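You operate a simulated robot arm through the tools that you are given. There is no shell and no other tool. Be economical: measure what you need, move in short steps, check, and stop when the job is done.

Carry out the task below with a simulated robot arm. There is one attempt and no reset: what you move stays moved.

## Task
Park the probe, turn the mode knob to OFF, switch programmer and holder off, then open both clamps.

The check looks at the end state, three seconds after you hand in, the way a careful person would. Anything else that was tipped, shoved, dropped, spilled or broken makes it a failure.

## Robot
A 6-joint arm with a two-finger parallel gripper, fixed in place. Base frame: the origin is at the foot of the arm, x ahead of it, y to its left, z up; the work surface is at about z = 12. Readings come in mm, rad, newtons and seconds.
With the tool pointing down near the work surface it reaches from about 140 to 580 mm from the base axis. Its first joint turns from -1.152 to 1.152 rad. Payload 2.1 kg.
The tool frame sits at the grasp point between the pads (the TCP): z along the fingers, y along the line on which they close. The tips reach 30 mm beyond it. The gripper opens to 94 mm. The fingers are 28 mm wide and 10 mm thick; the gripper's body (50 by 96 mm) begins 55 mm behind the TCP.
Orientation is that of the tool frame in the base frame, as a unit quaternion [w, x, y, z]. With the fingers straight down and closing along the base's y, the tool's x points along the base's -x, its y along +y and its z along -z.

## Interface
- The arm moves only by the tool apply_moves. Its argument "steps" is a list that holds one entry, the list of rows, each a list of 7 numbers: the shift along the tool's x, y, z in units of 25 mm (1.0 is 25 mm), then the turn, a rotation vector about the tool's x, y, z in units of 8 degrees (1.0 is 8 degrees), then the gripper command, from -1 (fully open) to 1 (shut), values between in proportion. In form: [[[tx, ty, tz, ax, ay, az, hand], ...]]. A call has 1 to 10 rows; each row shifts and turns the commanded pose from where the row before left it, along the tool's axes as they then stand. A call with a number of a shift or a turn outside -1 to 1 is refused whole. Each row takes 0.2 s and may step no farther than 50 mm and 0.15 rad from the row before; otherwise, or with a gripper value out of range, the whole call is refused. A pose out of reach is approached as far as the arm can. The call stops where the force on the tool passes 40 N (or 10 N more than at its start, if that is more) or the arm is blocked; 0.2 s more then pass. The fingers move at their own pace (about 72 mm/s each) and stop on an object; they squeeze with about 37 N. The grip force told is the motor's: it shows also when the fingers shut on nothing. Time passes only in rows, and 0.2 s behind the last, so rows that do not move let the fingers close. It gives the time, the measured TCP pose, the force on the tool (base axes), the opening and the grip force at its end, in the units of the frame above (readings bear some noise).
- Cameras (640 x 400 px; columns grow to the right, rows downward): "scene" is fixed at [56.3, -365.7, 495.2]; the picture's right is [0.79, -0.61, 0.00], its down [-0.29, -0.38, -0.88] and it looks along [0.53, 0.70, -0.48] (base axes); focal length 310 px, centre (320, 200). "wrist" rides on the gripper at [76, 14, -102] in the tool frame; the picture's right is [-0.18, 0.98, 0.00], its down [-0.75, -0.14, -0.64] and it looks along [-0.63, -0.12, 0.77] (tool axes); focal length 243 px, centre (320, 200). There is no depth. A picture from a camera that has moved, and an enlarged one, comes with that camera's place and axes in the base frame and with its lens.
- snapshot(camera): a new picture of that camera. It takes no simulated time.
- zoom(camera, box): a new picture of the part [left, top, right, bottom] of that camera's present view, enlarged. It takes no simulated time.
- hand_in(): hands the job in; it is judged then, once.

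Work in short steps. Places have to be worked out from the pictures, the camera data and where the tool is seen: move nearer, look again, correct. Check each grasp and each placing, and mend what went wrong. You have 120 turns and 76 pictures in all, those below and enlarged ones among them. Open the gripper and draw the arm clear of the work before you hand the job in, unless the task says otherwise; then end with one line.

The tools are called after ">>>" by a JSON object that holds its "op" and its "data". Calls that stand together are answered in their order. apply_moves: Moves the arm, as the interface text tells. Its arguments: {"type":"object","properties":{"steps":{"type":"array","items":{"type":"array","items":{"type":"array","items":{"type":"number"}}}}},"required":["steps"]} The other tools are called the same way: snapshot (camera) takes a picture; zoom (camera, box) takes an enlarged picture of a part of a camera's view; hand_in () hands the job in.

At the start:

```text
t: 0.0
position: [330.8, 176.4, 361.9]
tool_rot: [0.0, 0.0, 1.0, 0.0]
wrist_force: [-0.3, 0.1, -0.3]
gripper_width: 94.1
finger_force: 0.0
```

scene: 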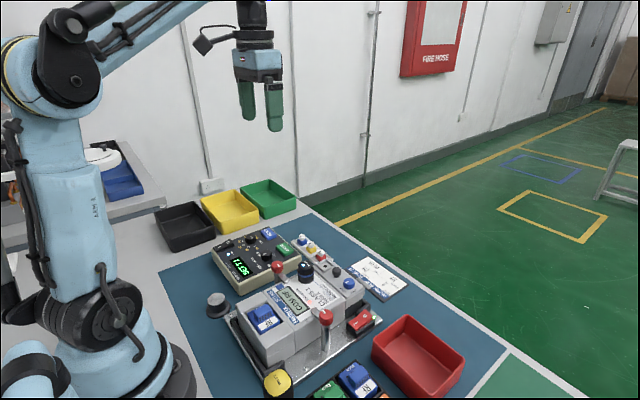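
wrist: 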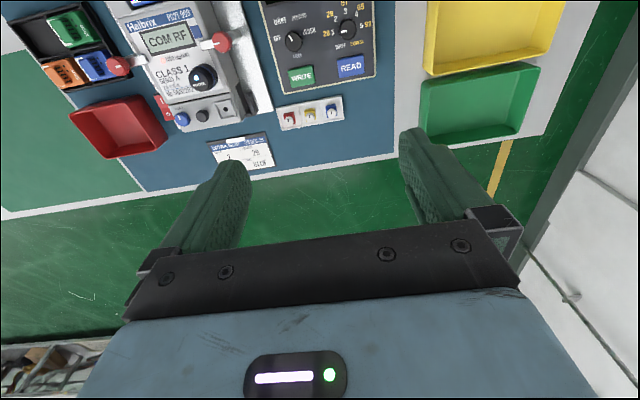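

I begin by enlarging the work area in both views to identify the probe, knob, switches and clamps.

>>> {"op": "zoom", "data": {"camera": "scene", "box": [200, 210, 400, 335]}}

>>> {"op": "zoom", "data": {"camera": "scene", "box": [200, 275, 400, 400]}}

>>> {"op": "zoom", "data": {"camera": "wrist", "box": [20, 0, 280, 162]}}

>>> {"op": "zoom", "data": {"camera": "wrist", "box": [200, 0, 400, 125]}}

```text
3.20 times, centred on (300, 272) of scene
camera zoom: at [56.3, -365.7, 495.2], right [0.79, -0.61, 0.0], down [-0.29, -0.38, -0.88], along [0.53, 0.7, -0.48], focal length 990 px, centre (384, -32)
```

zoom: 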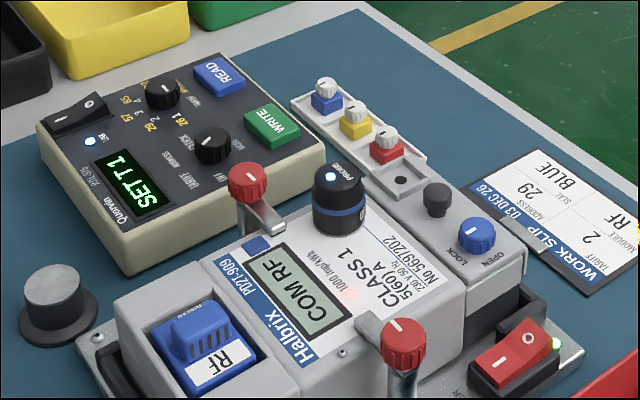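

```text
3.20 times, centred on (300, 338) of scene
camera zoom: at [56.3, -365.7, 495.2], right [0.79, -0.61, 0.0], down [-0.29, -0.38, -0.88], along [0.53, 0.7, -0.48], focal length 990 px, centre (384, -240)
```

zoom: 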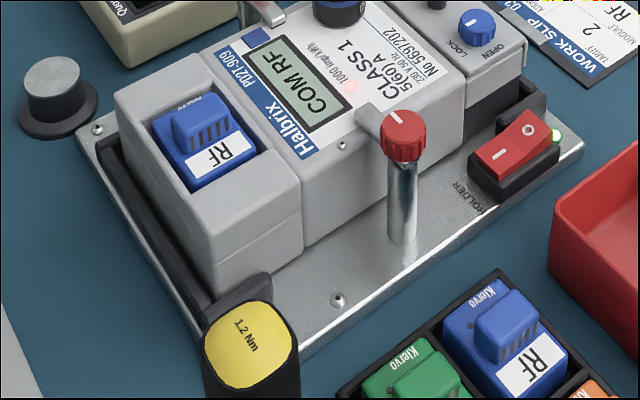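

```text
2.46 times, centred on (150, 81) of wrist
camera zoom: at [254.5, 191.3, 463.6], right [0.18, 0.98, 0.0], down [0.75, -0.14, 0.64], along [0.63, -0.12, -0.77], focal length 597 px, centre (738, 493)
```

zoom: 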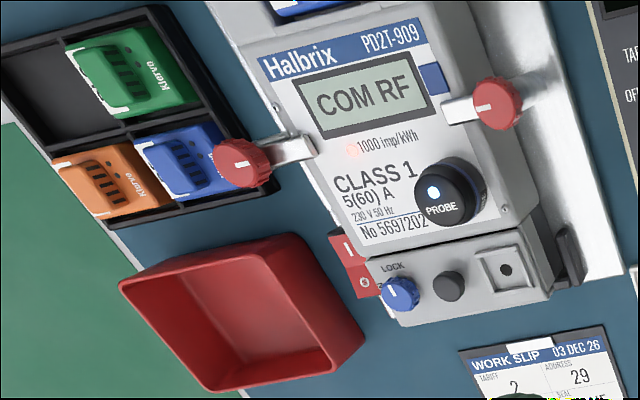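

```text
3.20 times, centred on (300, 62) of wrist
camera zoom: at [254.5, 191.3, 463.6], right [0.18, 0.98, 0.0], down [0.75, -0.14, 0.64], along [0.63, -0.12, -0.77], focal length 776 px, centre (384, 640)
```

zoom: 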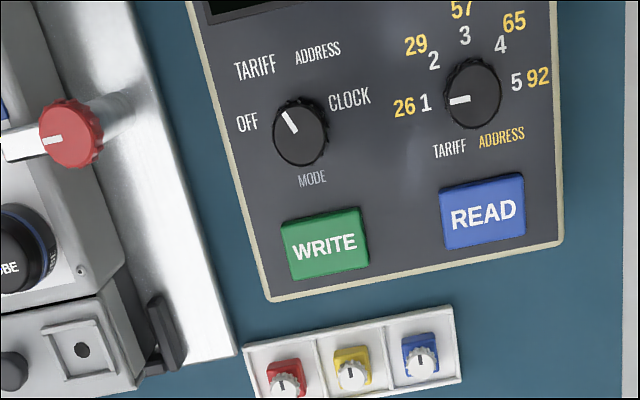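

The probe sits on the meter near (307,15,105), the red clamp knobs near (276,60,90) and (276,-95,85), and a grey-topped disc near (160,102) is likely the park stand. I move the hand to get a closer look with the wrist camera.

>>> {"op": "apply_moves", "data": {"steps": [[[0.8, -0.93, 0.5, 0, 0, 0, -1], [0.8, -0.93, 0.5, 0, 0, 0, -1], [0.8, -0.93, 0.5, 0, 0, 0, -1], [0.8, -0.93, 0.5, 0, 0, 0, -1], [0.8, -0.93, 0.5, 0, 0, 0, -1], [0, 0, 0, 0, 0, 0, -1]]]}}

>>> {"op": "snapshot", "data": {"camera": "wrist"}}

```text
t: 1.4
position: [230.7, 58.6, 297.8]
tool_rot: [0.002, 0.0, 1.0, 0.0]
wrist_force: [0.0, -0.5, 1.3]
gripper_width: 93.9
finger_force: 0.1
```

```text
69 pictures are left
camera wrist: at [155.0, 73.7, 401.0], right [0.18, 0.98, 0.0], down [0.75, -0.14, 0.64], along [0.63, -0.12, -0.77], focal length 243 px, centre (320, 200)
```

wrist: 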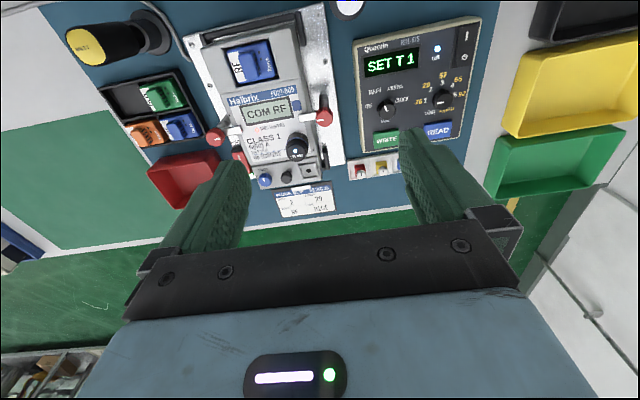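

Zooming into the regions of this view for measurements.

>>> {"op": "zoom", "data": {"camera": "wrist", "box": [190, 90, 350, 190]}}

>>> {"op": "zoom", "data": {"camera": "wrist", "box": [310, 0, 500, 160]}}

```text
4.00 times, centred on (270, 140) of wrist
camera zoom: at [155.0, 73.7, 401.0], right [0.18, 0.98, 0.0], down [0.75, -0.14, 0.64], along [0.63, -0.12, -0.77], focal length 970 px, centre (520, 440)
```

zoom: 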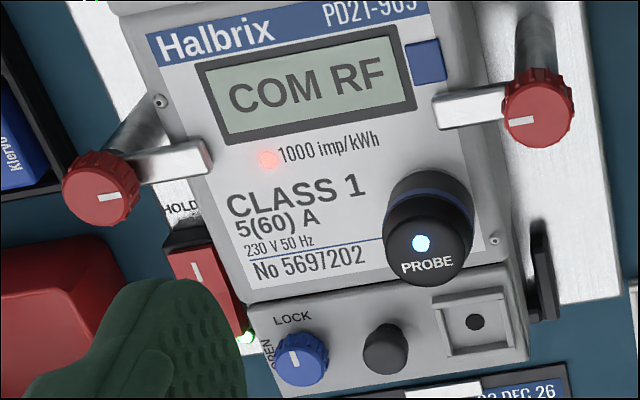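

```text
2.50 times, centred on (405, 80) of wrist
camera zoom: at [155.0, 73.7, 401.0], right [0.18, 0.98, 0.0], down [0.75, -0.14, 0.64], along [0.63, -0.12, -0.77], focal length 606 px, centre (108, 500)
```

zoom: 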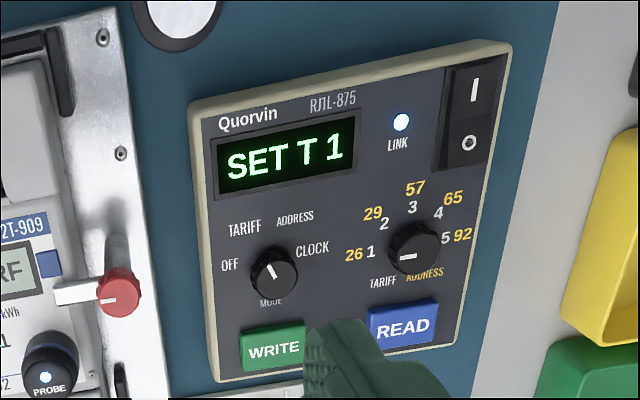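

Probe is estimated at (307,15), top z≈105, about 29 mm across. I hover above it with the gripper half open and look to correct.

>>> {"op": "apply_moves", "data": {"steps": [[[-0.51, -0.29, 0.97, 0, 0, 0, -0.1], [-0.51, -0.29, 0.97, 0, 0, 0, -0.1], [-0.51, -0.29, 0.97, 0, 0, 0, -0.1], [-0.51, -0.29, 0.97, 0, 0, 0, -0.1], [-0.51, -0.29, 0.97, 0, 0, 0, -0.1], [-0.51, -0.29, 0.97, 0, 0, 0, -0.1], [0, 0, 0, 0, 0, 0, -0.1]]]}}

>>> {"op": "snapshot", "data": {"camera": "wrist"}}

>>> {"op": "zoom", "data": {"camera": "scene", "box": [220, 200, 380, 300]}}

```text
t: 3.0
position: [308.6, 17.6, 154.4]
tool_rot: [-0.001, 0.0, 1.0, 0.0]
wrist_force: [-0.3, 0.6, -0.2]
gripper_width: 51.8
finger_force: 0.1
```

```text
66 pictures are left
camera wrist: at [232.6, 31.5, 257.0], right [0.18, 0.98, 0.0], down [0.75, -0.14, 0.64], along [0.63, -0.12, -0.77], focal length 243 px, centre (320, 200)
```

wrist: 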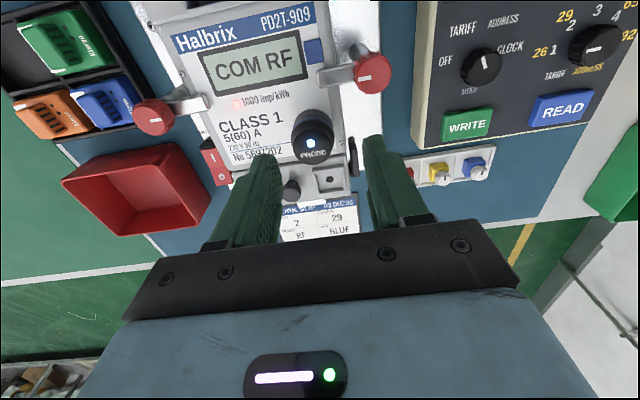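

```text
4.00 times, centred on (300, 250) of scene
camera zoom: at [56.3, -365.7, 495.2], right [0.79, -0.61, 0.0], down [-0.29, -0.38, -0.88], along [0.53, 0.7, -0.48], focal length 1238 px, centre (400, 0)
```

zoom: 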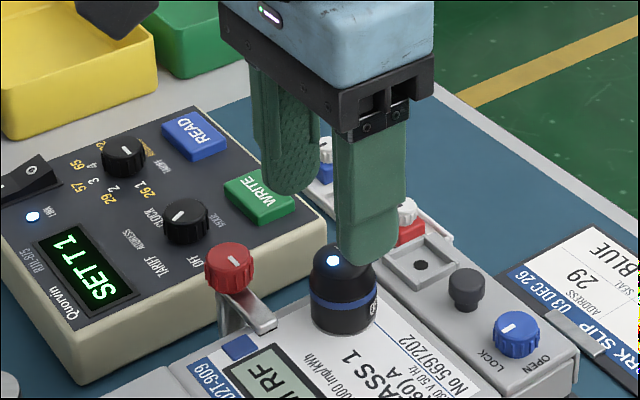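

Probe centre measures about (307,12.5), top ~102; meter face ~76. I shift and lower to TCP z≈112 (tips at 82), then look.

>>> {"op": "apply_moves", "data": {"steps": [[[0.06, -0.2, 0.3, 0, 0, 0, -0.1], [0, 0, 0.7, 0, 0, 0, -0.1], [0, 0, 0.7, 0, 0, 0, -0.1], [0, 0, 0, 0, 0, 0, -0.1]]]}}

>>> {"op": "zoom", "data": {"camera": "scene", "box": [240, 210, 370, 300]}}

>>> {"op": "snapshot", "data": {"camera": "wrist"}}

```text
t: 4.0
position: [305.7, 14.2, 111.9]
tool_rot: [0.0, -0.001, 1.0, 0.0]
wrist_force: [0.2, 0.9, 0.3]
gripper_width: 51.5
finger_force: 0.1
```

```text
4.44 times, centred on (305, 255) of scene
camera zoom: at [56.3, -365.7, 495.2], right [0.79, -0.61, 0.0], down [-0.29, -0.38, -0.88], along [0.53, 0.7, -0.48], focal length 1376 px, centre (387, -44)
```

zoom: 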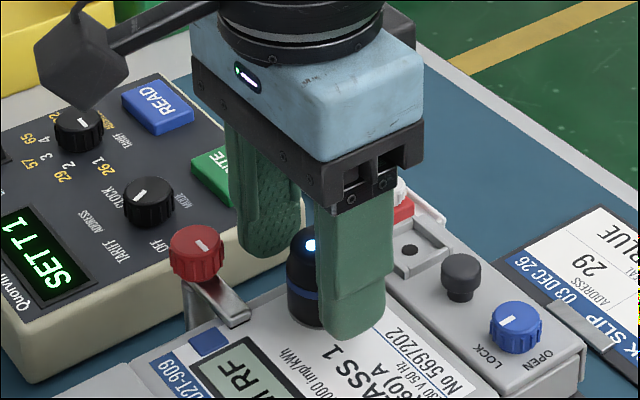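

```text
63 pictures are left
camera wrist: at [229.9, 27.6, 213.4], right [0.18, 0.98, 0.0], down [0.75, -0.14, 0.64], along [0.63, -0.12, -0.77], focal length 243 px, centre (320, 200)
```

wrist: 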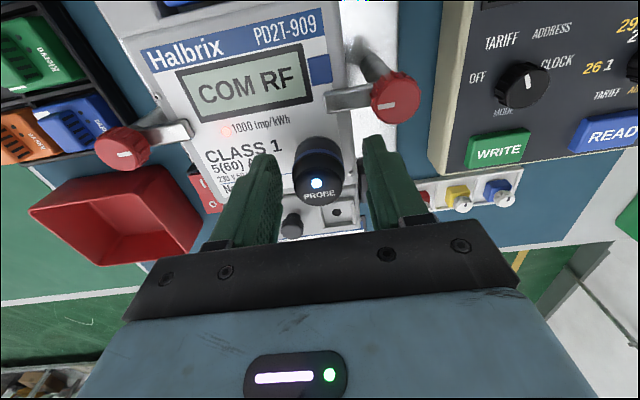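

Probe lies between the fingers, roughly centred. I close on it.

>>> {"op": "apply_moves", "data": {"steps": [[[0, -0.06, 0, 0, 0, 0, 0.3], [0, 0, 0, 0, 0, 0, 0.6], [0, 0, 0, 0, 0, 0, 1], [0, 0, 0, 0, 0, 0, 1]]]}}

>>> {"op": "snapshot", "data": {"camera": "wrist"}}

```text
t: 5.0
position: [305.4, 10.8, 112.5]
tool_rot: [0.0, 0.0, 1.0, 0.0]
wrist_force: [0.3, 0.3, 1.1]
gripper_width: 30.7
finger_force: 22.3
```

```text
62 pictures are left
camera wrist: at [230.0, 26.3, 213.5], right [0.18, 0.98, 0.0], down [0.75, -0.14, 0.64], along [0.63, -0.12, -0.77], focal length 243 px, centre (320, 200)
```

wrist: 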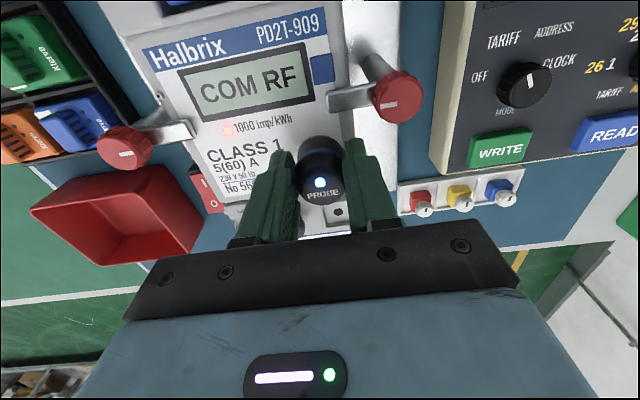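

Gripped at 30.7 mm. I lift straight up.

>>> {"op": "apply_moves", "data": {"steps": [[[0, 0, -0.4, 0, 0, 0, 1], [0, 0, -0.8, 0, 0, 0, 1], [0, 0, -1, 0, 0, 0, 1], [0, 0, -1, 0, 0, 0, 1], [0, 0, -1, 0, 0, 0, 1], [0, 0, 0, 0, 0, 0, 1]]]}}

>>> {"op": "snapshot", "data": {"camera": "wrist"}}

>>> {"op": "zoom", "data": {"camera": "scene", "box": [190, 180, 390, 305]}}

```text
t: 6.4
position: [306.2, 12.0, 214.6]
tool_rot: [0.0, 0.0, 1.0, 0.0]
wrist_force: [0.4, -0.2, -1.0]
gripper_width: 30.6
finger_force: 22.3
```

```text
61 pictures are left
camera wrist: at [230.8, 26.3, 317.1], right [0.18, 0.98, 0.0], down [0.75, -0.14, 0.64], along [0.63, -0.12, -0.77], focal length 243 px, centre (320, 200)
```

wrist: 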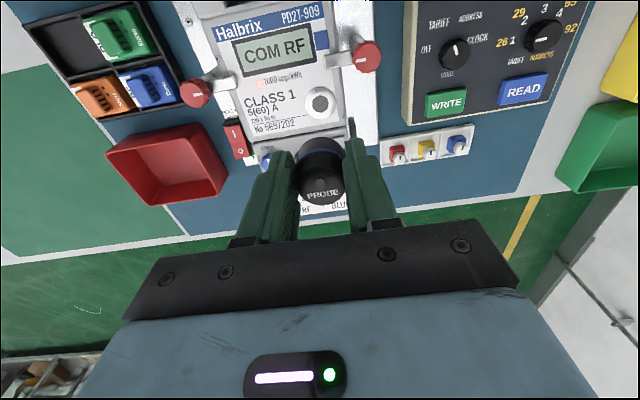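

```text
3.20 times, centred on (290, 242) of scene
camera zoom: at [56.3, -365.7, 495.2], right [0.79, -0.61, 0.0], down [-0.29, -0.38, -0.88], along [0.53, 0.7, -0.48], focal length 990 px, centre (416, 64)
```

zoom: 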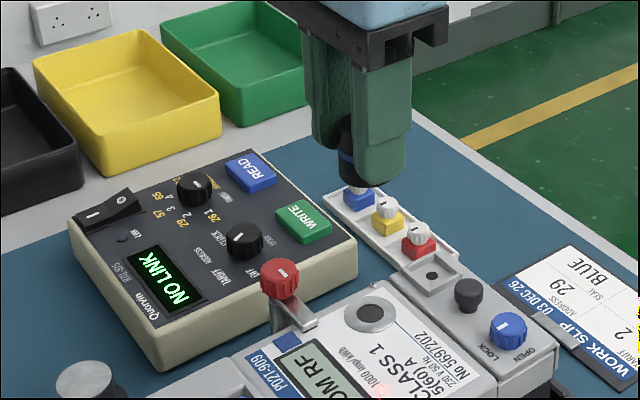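

The probe is off ("NO LINK") and held. I carry it high towards the stand and look at it.

>>> {"op": "apply_moves", "data": {"steps": [[[0.85, 0.7, -0.28, 0, 0, 0, 1], [0.85, 0.7, -0.28, 0, 0, 0, 1], [0.85, 0.7, -0.28, 0, 0, 0, 1], [0.85, 0.7, -0.28, 0, 0, 0, 1], [0.85, 0.7, -0.28, 0, 0, 0, 1], [0, 0, 0, 0, 0, 0, 1]]]}}

>>> {"op": "snapshot", "data": {"camera": "wrist"}}

>>> {"op": "zoom", "data": {"camera": "scene", "box": [170, 240, 290, 340]}}

```text
t: 7.8
position: [199.6, 97.7, 251.0]
tool_rot: [0.0, 0.001, 1.0, 0.0]
wrist_force: [-0.7, 0.7, -0.4]
gripper_width: 30.7
finger_force: 21.7
```

```text
59 pictures are left
camera wrist: at [124.5, 113.4, 352.3], right [0.18, 0.98, 0.0], down [0.75, -0.14, 0.64], along [0.63, -0.12, -0.77], focal length 243 px, centre (320, 200)
```

wrist: 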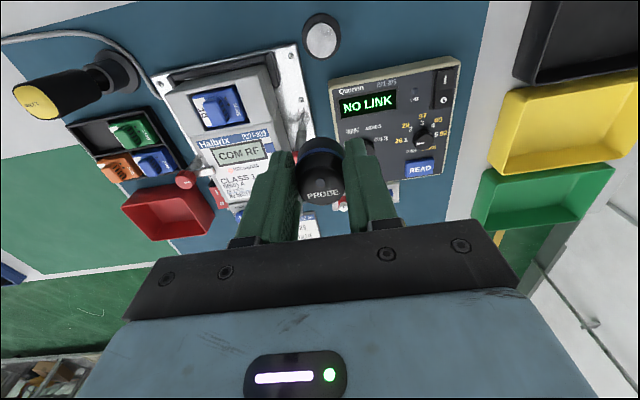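

```text
4.00 times, centred on (230, 290) of scene
camera zoom: at [56.3, -365.7, 495.2], right [0.79, -0.61, 0.0], down [-0.29, -0.38, -0.88], along [0.53, 0.7, -0.48], focal length 1238 px, centre (680, -160)
```

zoom: 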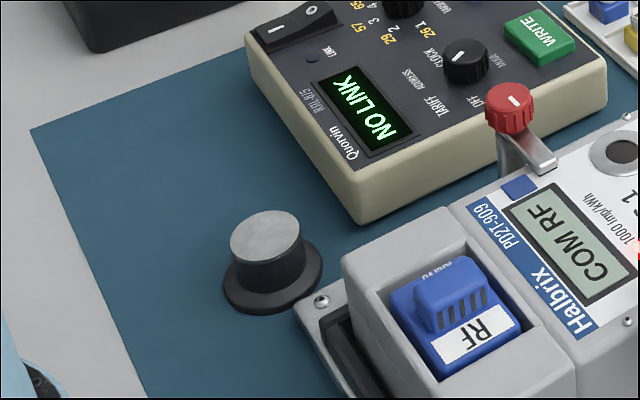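

The stand post measures about (160,107) with its top at z≈36, diameter like the probe's. I descend to a hover at z≈120 above it and check.

>>> {"op": "apply_moves", "data": {"steps": [[[0.267, 0.062, 0.87, 0, 0, 0, 1], [0.267, 0.062, 0.87, 0, 0, 0, 1], [0.267, 0.062, 0.87, 0, 0, 0, 1], [0.267, 0.062, 0.87, 0, 0, 0, 1], [0.267, 0.062, 0.87, 0, 0, 0, 1], [0.267, 0.062, 0.87, 0, 0, 0, 1], [0, 0, 0, 0, 0, 0, 1]]]}}

>>> {"op": "snapshot", "data": {"camera": "wrist"}}

>>> {"op": "zoom", "data": {"camera": "scene", "box": [160, 230, 280, 330]}}

```text
t: 9.4
position: [159.0, 108.1, 119.5]
tool_rot: [0.001, 0.001, 1.0, 0.0]
wrist_force: [-0.9, -0.5, -0.5]
gripper_width: 30.5
finger_force: 21.9
```

```text
57 pictures are left
camera wrist: at [84.2, 122.9, 221.6], right [0.18, 0.98, 0.0], down [0.75, -0.14, 0.64], along [0.63, -0.12, -0.77], focal length 243 px, centre (320, 200)
```

wrist: 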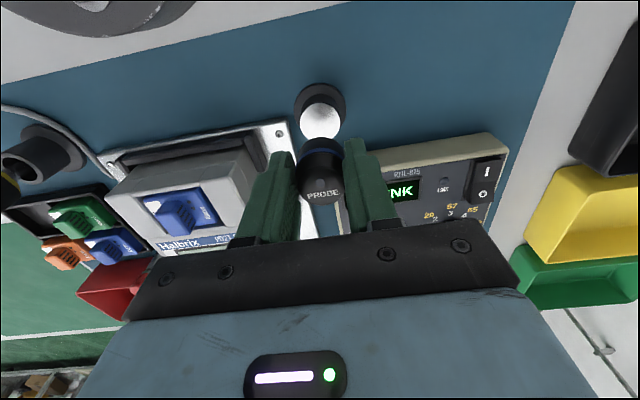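

```text
4.00 times, centred on (220, 280) of scene
camera zoom: at [56.3, -365.7, 495.2], right [0.79, -0.61, 0.0], down [-0.29, -0.38, -0.88], along [0.53, 0.7, -0.48], focal length 1238 px, centre (720, -120)
```

zoom: 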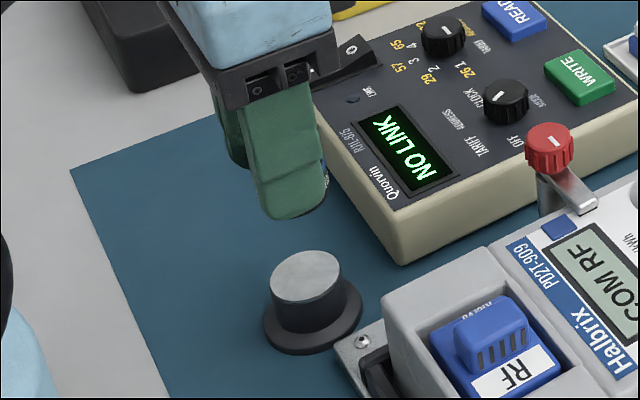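

Disc centre reads (157.6,108.6). Small correction, then lower to z≈74.

>>> {"op": "apply_moves", "data": {"steps": [[[0.04, 0.02, 0.6, 0, 0, 0, 1], [0, 0, 0.6, 0, 0, 0, 1], [0, 0, 0.6, 0, 0, 0, 1], [0, 0, 0, 0, 0, 0, 1]]]}}

>>> {"op": "zoom", "data": {"camera": "scene", "box": [180, 250, 260, 330]}}

>>> {"op": "snapshot", "data": {"camera": "wrist"}}

```text
t: 10.4
position: [159.6, 109.7, 74.3]
tool_rot: [0.0, 0.0, 1.0, 0.0]
wrist_force: [0.0, 0.7, -1.0]
gripper_width: 30.8
finger_force: 22.2
```

```text
5.00 times, centred on (220, 290) of scene
camera zoom: at [56.3, -365.7, 495.2], right [0.79, -0.61, 0.0], down [-0.29, -0.38, -0.88], along [0.53, 0.7, -0.48], focal length 1548 px, centre (820, -250)
```

zoom: 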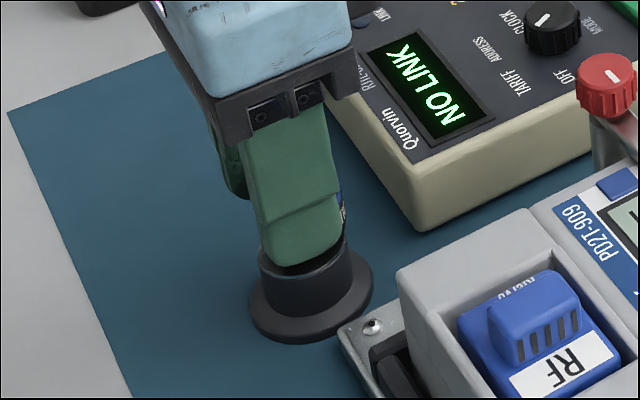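

```text
54 pictures are left
camera wrist: at [83.3, 123.7, 176.1], right [0.18, 0.98, 0.0], down [0.75, -0.14, 0.64], along [0.63, -0.12, -0.77], focal length 243 px, centre (320, 200)
```

wrist: 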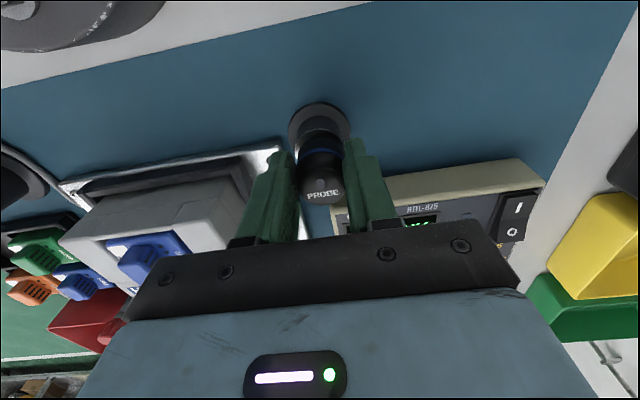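

The probe is right above the post and aligned. I lower gently in small steps until contact shows.

>>> {"op": "apply_moves", "data": {"steps": [[[0.04, 0, 0.06, 0, 0, 0, 1], [0, 0, 0.06, 0, 0, 0, 1], [0, 0, 0, 0, 0, 0, 1]]]}}

>>> {"op": "zoom", "data": {"camera": "wrist", "box": [260, 80, 380, 220]}}

```text
t: 11.2
position: [158.0, 109.9, 72.1]
tool_rot: [0.0, 0.0, 1.0, 0.0]
wrist_force: [-0.6, -0.5, -2.0]
gripper_width: 30.6
finger_force: 21.8
```

```text
2.86 times, centred on (320, 150) of wrist
camera zoom: at [82.0, 123.7, 174.0], right [0.18, 0.98, 0.0], down [0.75, -0.14, 0.64], along [0.63, -0.12, -0.77], focal length 693 px, centre (320, 343)
```

zoom: 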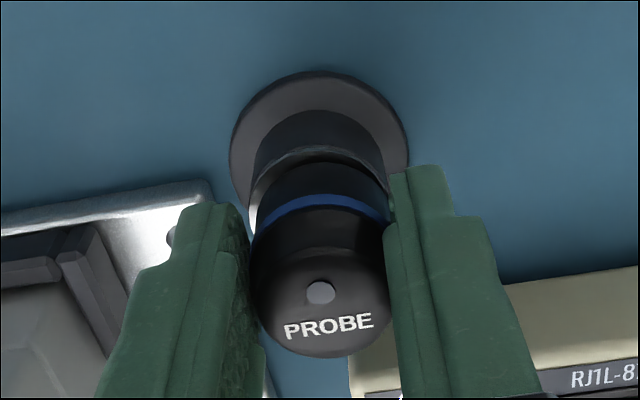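

Aligned to within ~1.5 mm (probe slightly +y). I correct and lower further.

>>> {"op": "apply_moves", "data": {"steps": [[[0.02, -0.05, 0.06, 0, 0, 0, 1], [0, 0, 0.06, 0, 0, 0, 1], [0, 0, 0.06, 0, 0, 0, 1], [0, 0, 0, 0, 0, 0, 1]]]}}

>>> {"op": "zoom", "data": {"camera": "wrist", "box": [260, 80, 380, 220]}}

```text
t: 12.2
position: [157.6, 106.4, 67.3]
tool_rot: [0.001, 0.0, 1.0, 0.001]
wrist_force: [-0.2, 3.2, 9.5]
gripper_width: 30.9
finger_force: 22.0
```

```text
2.86 times, centred on (320, 150) of wrist
camera zoom: at [81.8, 122.2, 169.3], right [0.18, 0.98, 0.0], down [0.75, -0.14, 0.64], along [0.63, -0.12, -0.77], focal length 693 px, centre (320, 343)
```

zoom: 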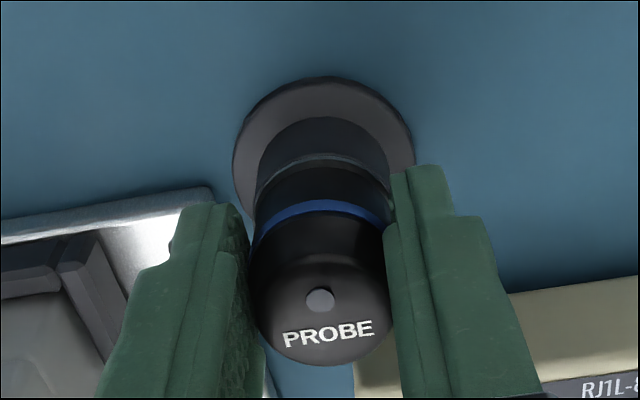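

Contact: 9.5 N upward at z≈67.5 and the probe sits on the post. I open slowly to about 50 mm and check before withdrawing.

>>> {"op": "apply_moves", "data": {"steps": [[[0, 0, 0, 0, 0, 0, 0.3], [0, 0, 0, 0, 0, 0, 0.1], [0, 0, 0, 0, 0, 0, -0.1], [0, 0, 0, 0, 0, 0, -0.1]]]}}

>>> {"op": "zoom", "data": {"camera": "wrist", "box": [260, 80, 380, 220]}}

```text
t: 13.2
position: [157.6, 107.0, 66.9]
tool_rot: [0.001, 0.0, 1.0, 0.0]
wrist_force: [-0.7, 1.5, -0.1]
gripper_width: 51.7
finger_force: 0.0
```

```text
2.86 times, centred on (320, 150) of wrist
camera zoom: at [81.7, 122.1, 169.4], right [0.18, 0.98, 0.0], down [0.75, -0.14, 0.64], along [0.63, -0.12, -0.77], focal length 693 px, centre (320, 343)
```

zoom: 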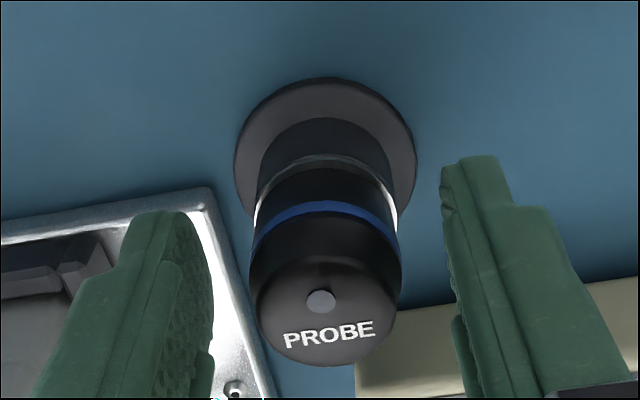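

Probe rests squarely on the stand. I raise the hand straight up and go above the mode knob (about (289,142), top ~62).

>>> {"op": "apply_moves", "data": {"steps": [[[0, 0, -0.8, 0, 0, 0, -0.1], [0, 0, -1, 0, 0, 0, -0.1], [0, 0, -1, 0, 0, 0, -0.1], [0, 0, -1, 0, 0, 0, -0.1], [-0.875, 0.233, 0.05, 0, 0, 0, -0.1], [-0.875, 0.233, 0.05, 0, 0, 0, -0.1], [-0.875, 0.233, 0.05, 0, 0, 0, -0.1], [-0.875, 0.233, 0.15, 0, 0, 0, -0.1], [-0.875, 0.233, 0.35, 0, 0, 0, -0.1], [-0.875, 0.233, 0.35, 0, 0, 0, -0.1]]]}}

>>> {"op": "snapshot", "data": {"camera": "wrist"}}

>>> {"op": "snapshot", "data": {"camera": "scene"}}

```text
t: 15.4
position: [287.3, 142.2, 136.5]
tool_rot: [0.001, 0.001, 1.0, 0.0]
wrist_force: [-0.2, -0.1, 0.0]
gripper_width: 51.7
finger_force: 0.1
```

```text
50 pictures are left
camera wrist: at [212.8, 156.1, 238.5], right [0.18, 0.98, 0.0], down [0.75, -0.14, 0.64], along [0.63, -0.12, -0.77], focal length 243 px, centre (320, 200)
```

wrist: 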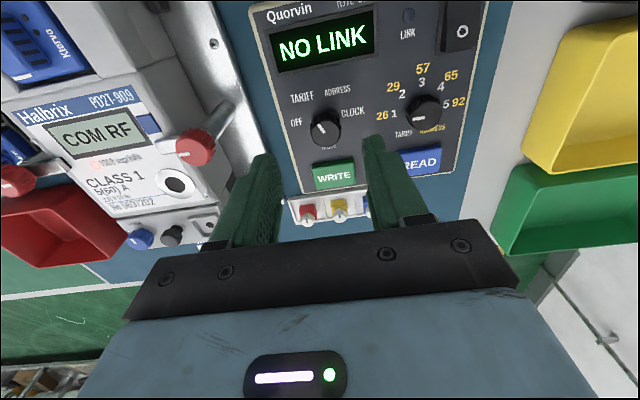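

```text
49 pictures are left
```

scene: 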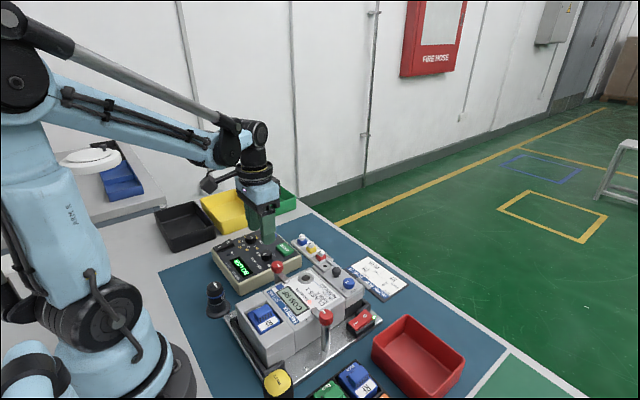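

Probe stands parked. Now an enlarged view of the knob.

>>> {"op": "zoom", "data": {"camera": "wrist", "box": [260, 70, 420, 190]}}

>>> {"op": "zoom", "data": {"camera": "scene", "box": [200, 200, 320, 300]}}

```text
3.33 times, centred on (340, 130) of wrist
camera zoom: at [212.8, 156.1, 238.5], right [0.18, 0.98, 0.0], down [0.75, -0.14, 0.64], along [0.63, -0.12, -0.77], focal length 809 px, centre (253, 433)
```

zoom: 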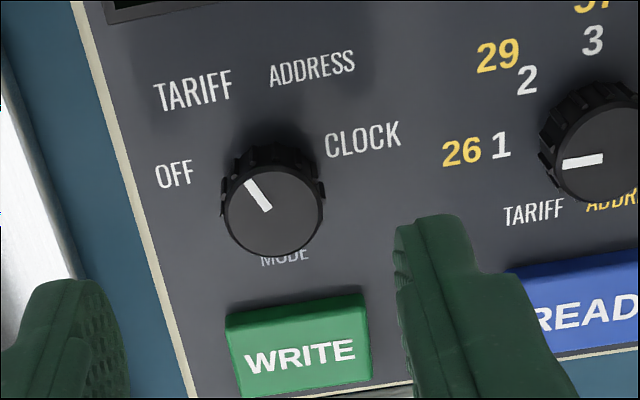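

```text
4.00 times, centred on (260, 250) of scene
camera zoom: at [56.2, -365.7, 495.2], right [0.79, -0.61, 0.0], down [-0.29, -0.38, -0.88], along [0.53, 0.7, -0.48], focal length 1238 px, centre (560, 0)
```

zoom: 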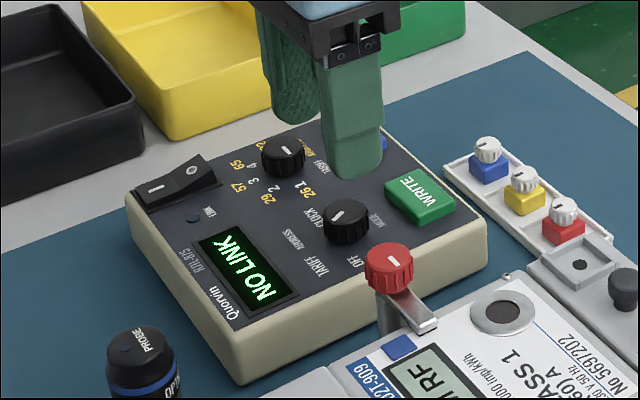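

Knob top is at (294,145.5,57), 25 mm wide; pointer at TARIFF, OFF is ~45° counter-clockwise from above. I lower to TCP z≈78 with the fingers around it.

>>> {"op": "apply_moves", "data": {"steps": [[[-0.22, 0.14, 0.5, 0, 0, 0, -0.1], [0, 0, 0.6, 0, 0, 0, -0.1], [0, 0, 0.6, 0, 0, 0, -0.1], [0, 0, 0.64, 0, 0, 0, -0.1], [0, 0, 0, 0, 0, 0, -0.1]]]}}

>>> {"op": "snapshot", "data": {"camera": "wrist"}}

>>> {"op": "zoom", "data": {"camera": "scene", "box": [200, 200, 320, 300]}}

```text
t: 16.6
position: [292.1, 147.0, 79.7]
tool_rot: [0.0, 0.0, 1.0, 0.0]
wrist_force: [0.1, -0.3, -0.1]
gripper_width: 51.6
finger_force: 0.1
```

```text
46 pictures are left
camera wrist: at [217.3, 160.7, 181.2], right [0.18, 0.98, 0.0], down [0.75, -0.14, 0.64], along [0.63, -0.12, -0.77], focal length 243 px, centre (320, 200)
```

wrist: 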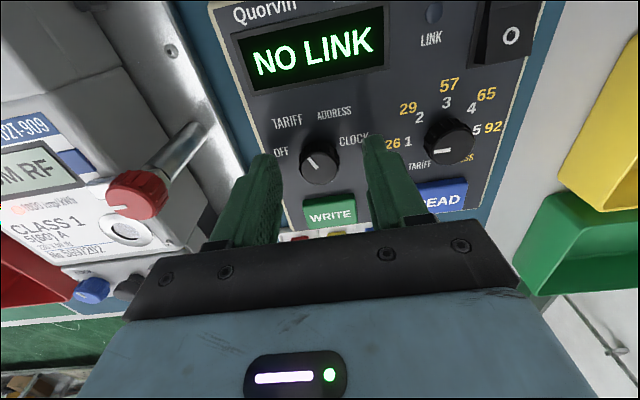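

```text
4.00 times, centred on (260, 250) of scene
camera zoom: at [56.3, -365.7, 495.2], right [0.79, -0.61, 0.0], down [-0.29, -0.38, -0.88], along [0.53, 0.7, -0.48], focal length 1238 px, centre (560, 0)
```

zoom: 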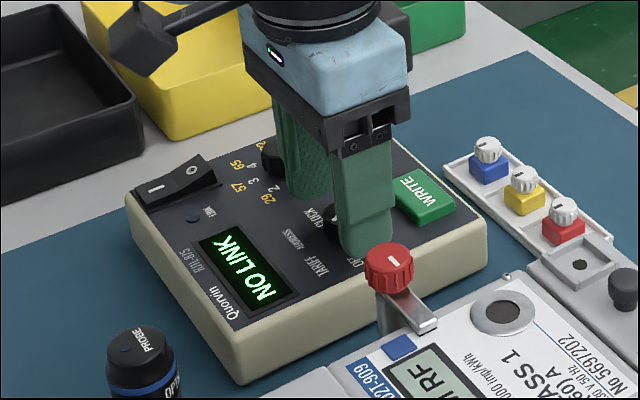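

Knob centred between the fingers (292.5,146). I lower 3 mm more and close.

>>> {"op": "apply_moves", "data": {"steps": [[[0.02, -0.03, 0.12, 0, 0, 0, -0.1], [0, 0, 0, 0, 0, 0, 0.3], [0, 0, 0, 0, 0, 0, 0.8], [0, 0, 0, 0, 0, 0, 0.8], [0, 0, 0, 0, 0, 0, 0.8]]]}}

>>> {"op": "zoom", "data": {"camera": "wrist", "box": [240, 90, 400, 250]}}

```text
t: 17.8
position: [293.4, 145.1, 76.5]
tool_rot: [0.001, -0.001, 1.0, 0.0]
wrist_force: [1.1, 0.8, -5.5]
gripper_width: 23.7
finger_force: 45.0
```

```text
2.50 times, centred on (320, 170) of wrist
camera zoom: at [217.2, 159.6, 178.8], right [0.18, 0.98, 0.0], down [0.75, -0.14, 0.64], along [0.63, -0.12, -0.77], focal length 606 px, centre (320, 275)
```

zoom: 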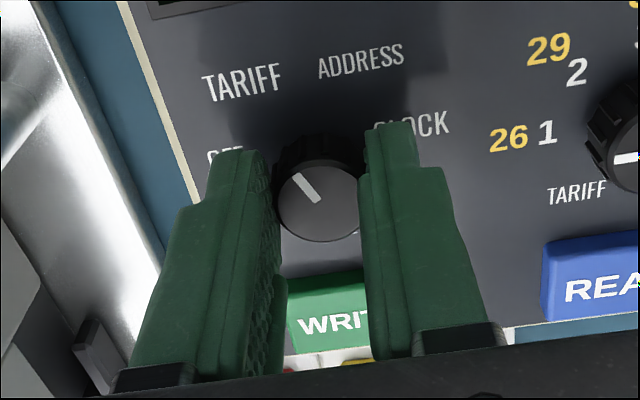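

Knob gripped (23.7 mm). I turn −24° about the tool's z first and check.

>>> {"op": "apply_moves", "data": {"steps": [[[0, 0, 0, 0, 0, -0.7, 0.8], [0, 0, 0, 0, 0, -0.8, 0.8], [0, 0, 0, 0, 0, -0.8, 0.8], [0, 0, 0, 0, 0, -0.7, 0.8]]]}}

>>> {"op": "zoom", "data": {"camera": "wrist", "box": [240, 90, 400, 250]}}

```text
t: 18.9
position: [293.5, 143.7, 77.6]
tool_rot: [-0.001, -0.208, 0.978, -0.002]
wrist_force: [-1.0, -1.9, 7.0]
gripper_width: 23.7
finger_force: 45.0
stopped in row 4: the force on the tool passed its limit (the readings are from after the stop); the commanded pose is now the measured one
```

```text
2.50 times, centred on (320, 170) of wrist
camera zoom: at [218.6, 126.8, 179.0], right [-0.23, 0.97, 0.0], down [0.75, 0.18, 0.64], along [0.62, 0.14, -0.77], focal length 606 px, centre (320, 275)
```

zoom: 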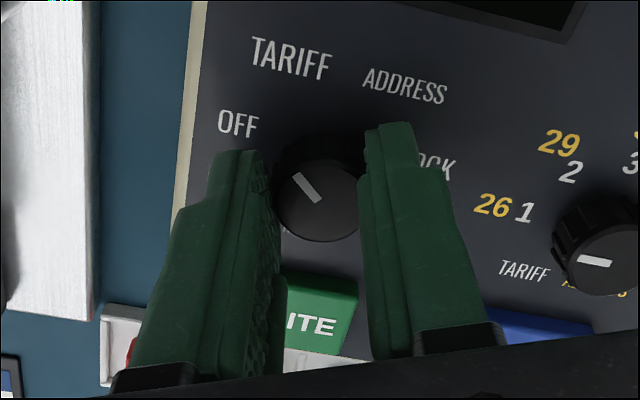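

The knob turned with the hand 24°; a force peak stopped it (a detent). I continue the turn.

>>> {"op": "apply_moves", "data": {"steps": [[[0, 0, 0, 0, 0, -0.5, 0.8], [0, 0, 0, 0, 0, -0.5, 0.8], [0, 0, 0, 0, 0, -0.5, 0.8], [0, 0, 0, 0, 0, -0.5, 0.8], [0, 0, 0, 0, 0, -0.5, 0.8], [0, 0, 0, 0, 0, 0, 0.8]]]}}

>>> {"op": "zoom", "data": {"camera": "wrist", "box": [240, 90, 400, 250]}}

```text
t: 20.3
position: [292.8, 142.5, 76.5]
tool_rot: [-0.002, -0.374, 0.928, -0.003]
wrist_force: [6.7, -19.1, -13.3]
gripper_width: 23.6
finger_force: 44.8
```

```text
2.50 times, centred on (320, 170) of wrist
camera zoom: at [229.7, 101.7, 179.2], right [-0.55, 0.84, -0.01], down [0.64, 0.43, 0.64], along [0.54, 0.35, -0.77], focal length 606 px, centre (320, 275)
```

zoom: 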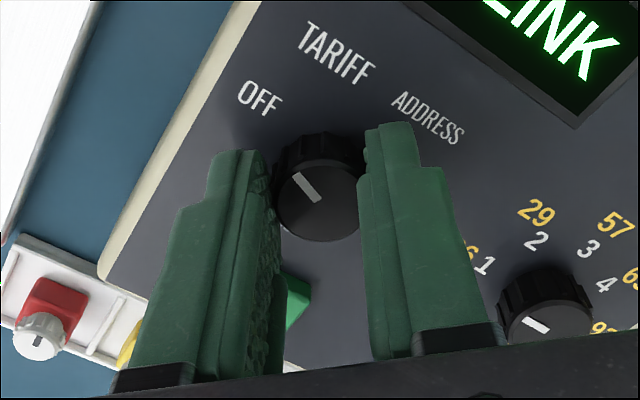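

The pointer now points at OFF (44° turned). I release, rise a little and look.

>>> {"op": "apply_moves", "data": {"steps": [[[0, 0, 0, 0, 0, 0, 0.3], [0, 0, 0, 0, 0, 0, 0], [0, 0, 0, 0, 0, 0, -0.1], [0, 0, -0.8, 0, 0, 0, -0.1], [0, 0, -0.8, 0, 0, 0, -0.1], [0, 0, 0, 0, 0, 0, -0.1]]]}}

>>> {"op": "zoom", "data": {"camera": "wrist", "box": [240, 70, 400, 200]}}

```text
t: 21.7
position: [293.6, 144.7, 117.7]
tool_rot: [-0.002, -0.373, 0.928, -0.002]
wrist_force: [0.0, 0.2, 0.0]
gripper_width: 51.8
finger_force: 0.0
```

```text
3.08 times, centred on (320, 135) of wrist
camera zoom: at [229.0, 103.0, 219.4], right [-0.55, 0.84, 0.0], down [0.64, 0.42, 0.64], along [0.54, 0.35, -0.77], focal length 746 px, centre (320, 400)
```

zoom: 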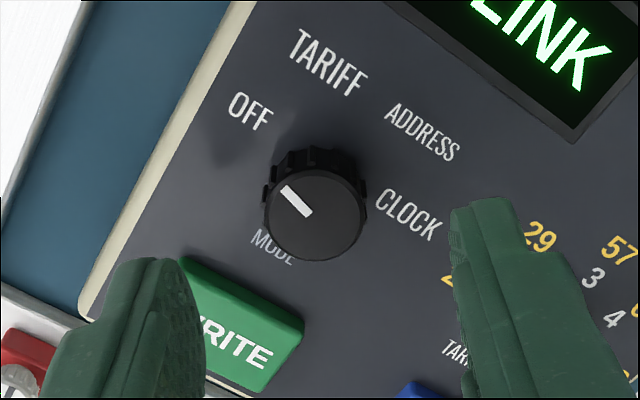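

The mode knob is at OFF. Next I raise, yaw to 90° (fingers closing along x), shut the gripper and hover near the programmer's power rocker for a look.

>>> {"op": "apply_moves", "data": {"steps": [[[0, 0, -0.5, 0, 0, -0.95, 0.5], [0, 0, -0.5, 0, 0, -0.95, 1], [0, 0, 0, 0, 0, -0.95, 1], [0, 0, 0, 0, 0, -0.95, 1], [0, 0, 0, 0, 0, -0.95, 1], [0, 0, 0, 0, 0, -0.95, 1], [-0.8, 0.7, 0, 0, 0, 0, 1], [-0.8, 0.7, 0, 0, 0, 0, 1], [-0.8, 0.7, 0, 0, 0, 0, 1], [0, 0, 0, 0, 0, 0, 1]]]}}

>>> {"op": "snapshot", "data": {"camera": "wrist"}}

>>> {"op": "zoom", "data": {"camera": "scene", "box": [200, 210, 320, 300]}}

```text
t: 23.9
position: [240.9, 204.9, 141.9]
tool_rot: [-0.002, -0.704, 0.71, -0.001]
wrist_force: [-0.5, -0.2, -0.5]
gripper_width: 0.2
finger_force: 32.9
```

```text
40 pictures are left
camera wrist: at [227.2, 129.2, 244.0], right [-0.98, 0.19, 0.0], down [0.15, 0.76, 0.64], along [0.12, 0.63, -0.77], focal length 243 px, centre (320, 200)
```

wrist: 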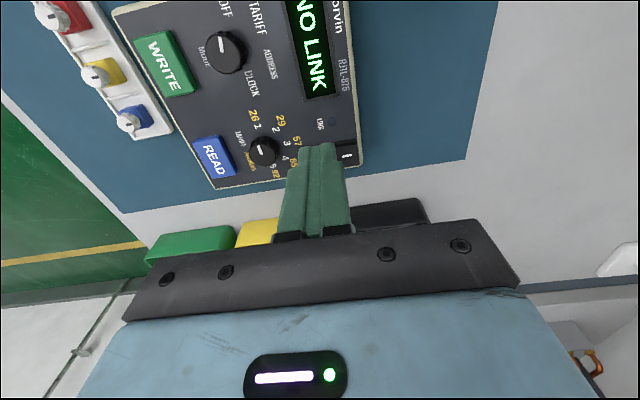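

```text
4.44 times, centred on (260, 255) of scene
camera zoom: at [56.3, -365.7, 495.2], right [0.79, -0.61, 0.0], down [-0.29, -0.38, -0.88], along [0.53, 0.7, -0.48], focal length 1376 px, centre (587, -44)
```

zoom: 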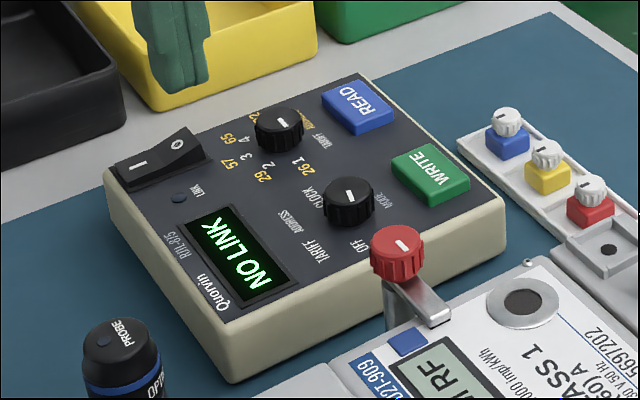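

The O end of the rocker is raised, at about (244.5,241.5,53), pivot near x≈234. I bring the closed tips over x≈247 to z≈95 and check.

>>> {"op": "apply_moves", "data": {"steps": [[[-0.72, -0.12, 0.4, 0, 0, 0, 1], [-0.72, -0.12, 0.5, 0, 0, 0, 1], [0, 0, 0.9, 0, 0, 0, 1], [0, 0, 0, 0, 0, 0, 1]]]}}

>>> {"op": "zoom", "data": {"camera": "wrist", "box": [240, 80, 400, 200]}}

>>> {"op": "zoom", "data": {"camera": "scene", "box": [190, 200, 290, 280]}}

```text
t: 24.9
position: [247.4, 240.7, 96.4]
tool_rot: [-0.002, -0.704, 0.71, -0.001]
wrist_force: [-0.4, 0.4, -0.1]
gripper_width: 0.1
finger_force: 33.5
```

```text
3.33 times, centred on (320, 140) of wrist
camera zoom: at [233.8, 165.7, 198.8], right [-0.98, 0.19, 0.0], down [0.15, 0.76, 0.64], along [0.12, 0.63, -0.77], focal length 809 px, centre (320, 400)
```

zoom: 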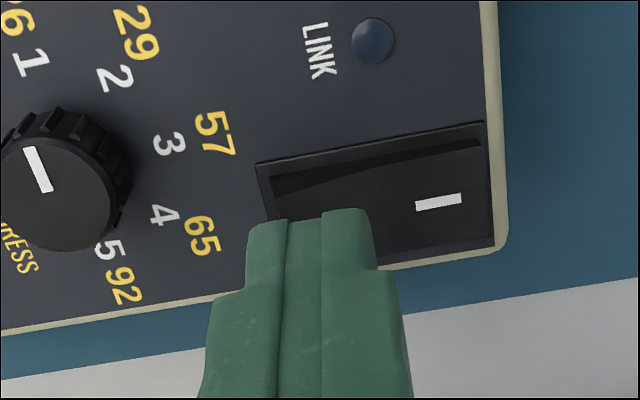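

```text
5.00 times, centred on (240, 240) of scene
camera zoom: at [56.3, -365.7, 495.2], right [0.79, -0.61, 0.0], down [-0.29, -0.38, -0.88], along [0.53, 0.7, -0.48], focal length 1548 px, centre (720, 0)
```

zoom: 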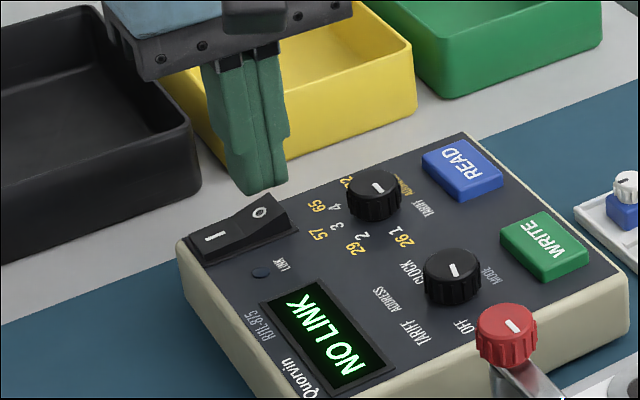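

The bezel spans x 213–258, y 229–256. To press only the O end I use a single finger: open to 50 mm so that the +x finger (10 mm thick) sits at x≈249 and the other hangs beyond the programmer's edge.

>>> {"op": "apply_moves", "data": {"steps": [[[-0.03, 0.57, 0, 0, 0, 0, -0.06], [-0.03, 0.57, 0, 0, 0, 0, -0.06], [0, 0, 0.2, 0, 0, 0, -0.06], [0, 0, 0, 0, 0, 0, -0.06]]]}}

>>> {"op": "zoom", "data": {"camera": "wrist", "box": [200, 80, 440, 240]}}

>>> {"op": "zoom", "data": {"camera": "scene", "box": [190, 200, 290, 280]}}

```text
t: 25.9
position: [220.1, 242.8, 91.4]
tool_rot: [-0.002, -0.704, 0.71, -0.001]
wrist_force: [-0.8, 0.7, 0.1]
gripper_width: 50.0
finger_force: 0.0
```

```text
2.50 times, centred on (320, 160) of wrist
camera zoom: at [205.8, 167.7, 194.2], right [-0.98, 0.19, 0.0], down [0.15, 0.76, 0.64], along [0.12, 0.63, -0.77], focal length 606 px, centre (320, 300)
```

zoom: 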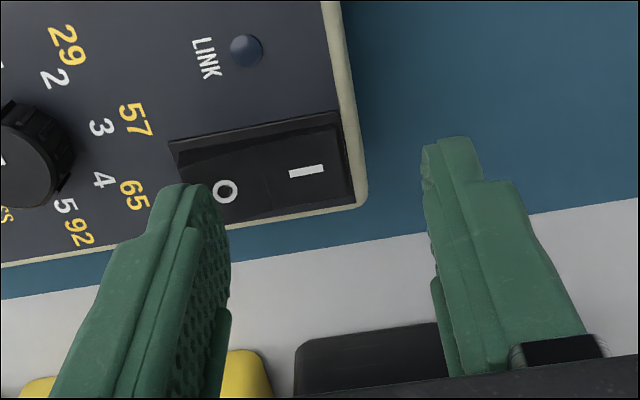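

```text
5.00 times, centred on (240, 240) of scene
camera zoom: at [56.3, -365.7, 495.2], right [0.79, -0.61, 0.0], down [-0.29, -0.38, -0.88], along [0.53, 0.7, -0.48], focal length 1548 px, centre (720, 0)
```

zoom: 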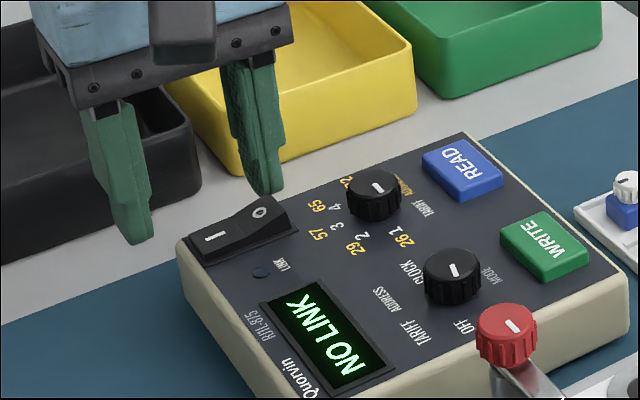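

O mark is at x≈245; the finger sits at 245–255. I shift 3 mm toward −x and press down in small steps.

>>> {"op": "apply_moves", "data": {"steps": [[[0, 0.12, 0.12, 0, 0, 0, -0.06], [0, 0, 0.12, 0, 0, 0, -0.06], [0, 0, 0.1, 0, 0, 0, -0.06], [0, 0, 0.08, 0, 0, 0, -0.06], [0, 0, 0.08, 0, 0, 0, -0.06], [0, 0, 0, 0, 0, 0, -0.06]]]}}

>>> {"op": "zoom", "data": {"camera": "scene", "box": [190, 200, 290, 280]}}

```text
t: 27.3
position: [217.0, 241.6, 78.2]
tool_rot: [-0.003, -0.704, 0.71, -0.001]
wrist_force: [0.3, -0.1, 0.6]
gripper_width: 50.3
finger_force: 1.0
```

```text
5.00 times, centred on (240, 240) of scene
camera zoom: at [56.3, -365.7, 495.2], right [0.79, -0.61, 0.0], down [-0.29, -0.38, -0.88], along [0.53, 0.7, -0.48], focal length 1548 px, centre (720, 0)
```

zoom: 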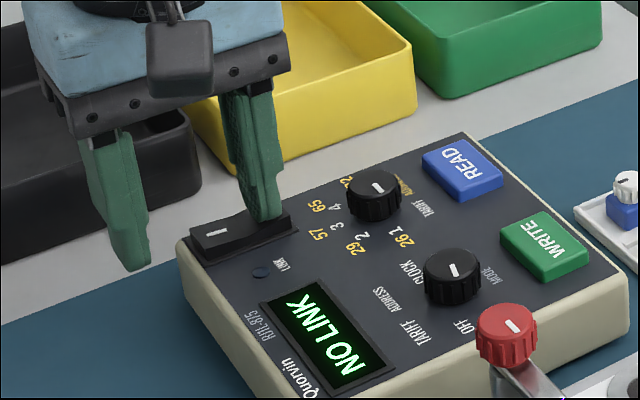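

The rocker is moving but the display is still lit; I press further, gently.

>>> {"op": "apply_moves", "data": {"steps": [[[0, 0, 0.06, 0, 0, 0, -0.06], [0, 0, 0.06, 0, 0, 0, -0.06], [0, 0, 0, 0, 0, 0, -0.06]]]}}

>>> {"op": "zoom", "data": {"camera": "scene", "box": [190, 200, 290, 280]}}

```text
t: 28.1
position: [215.5, 242.1, 76.5]
tool_rot: [-0.002, -0.704, 0.71, -0.001]
wrist_force: [0.0, -0.1, 5.3]
gripper_width: 49.5
finger_force: 0.0
```

```text
5.00 times, centred on (240, 240) of scene
camera zoom: at [56.2, -365.7, 495.2], right [0.79, -0.61, 0.0], down [-0.29, -0.38, -0.88], along [0.53, 0.7, -0.48], focal length 1548 px, centre (720, 0)
```

zoom: 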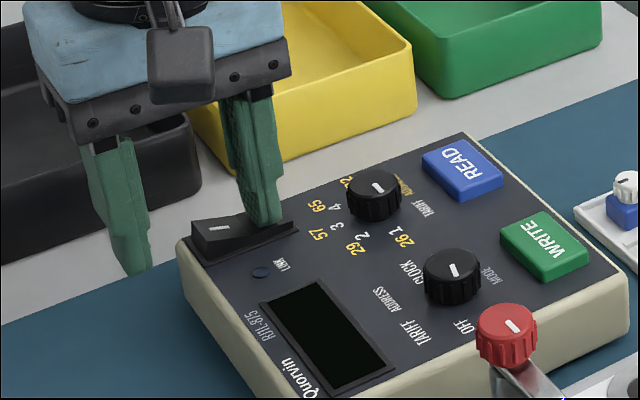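

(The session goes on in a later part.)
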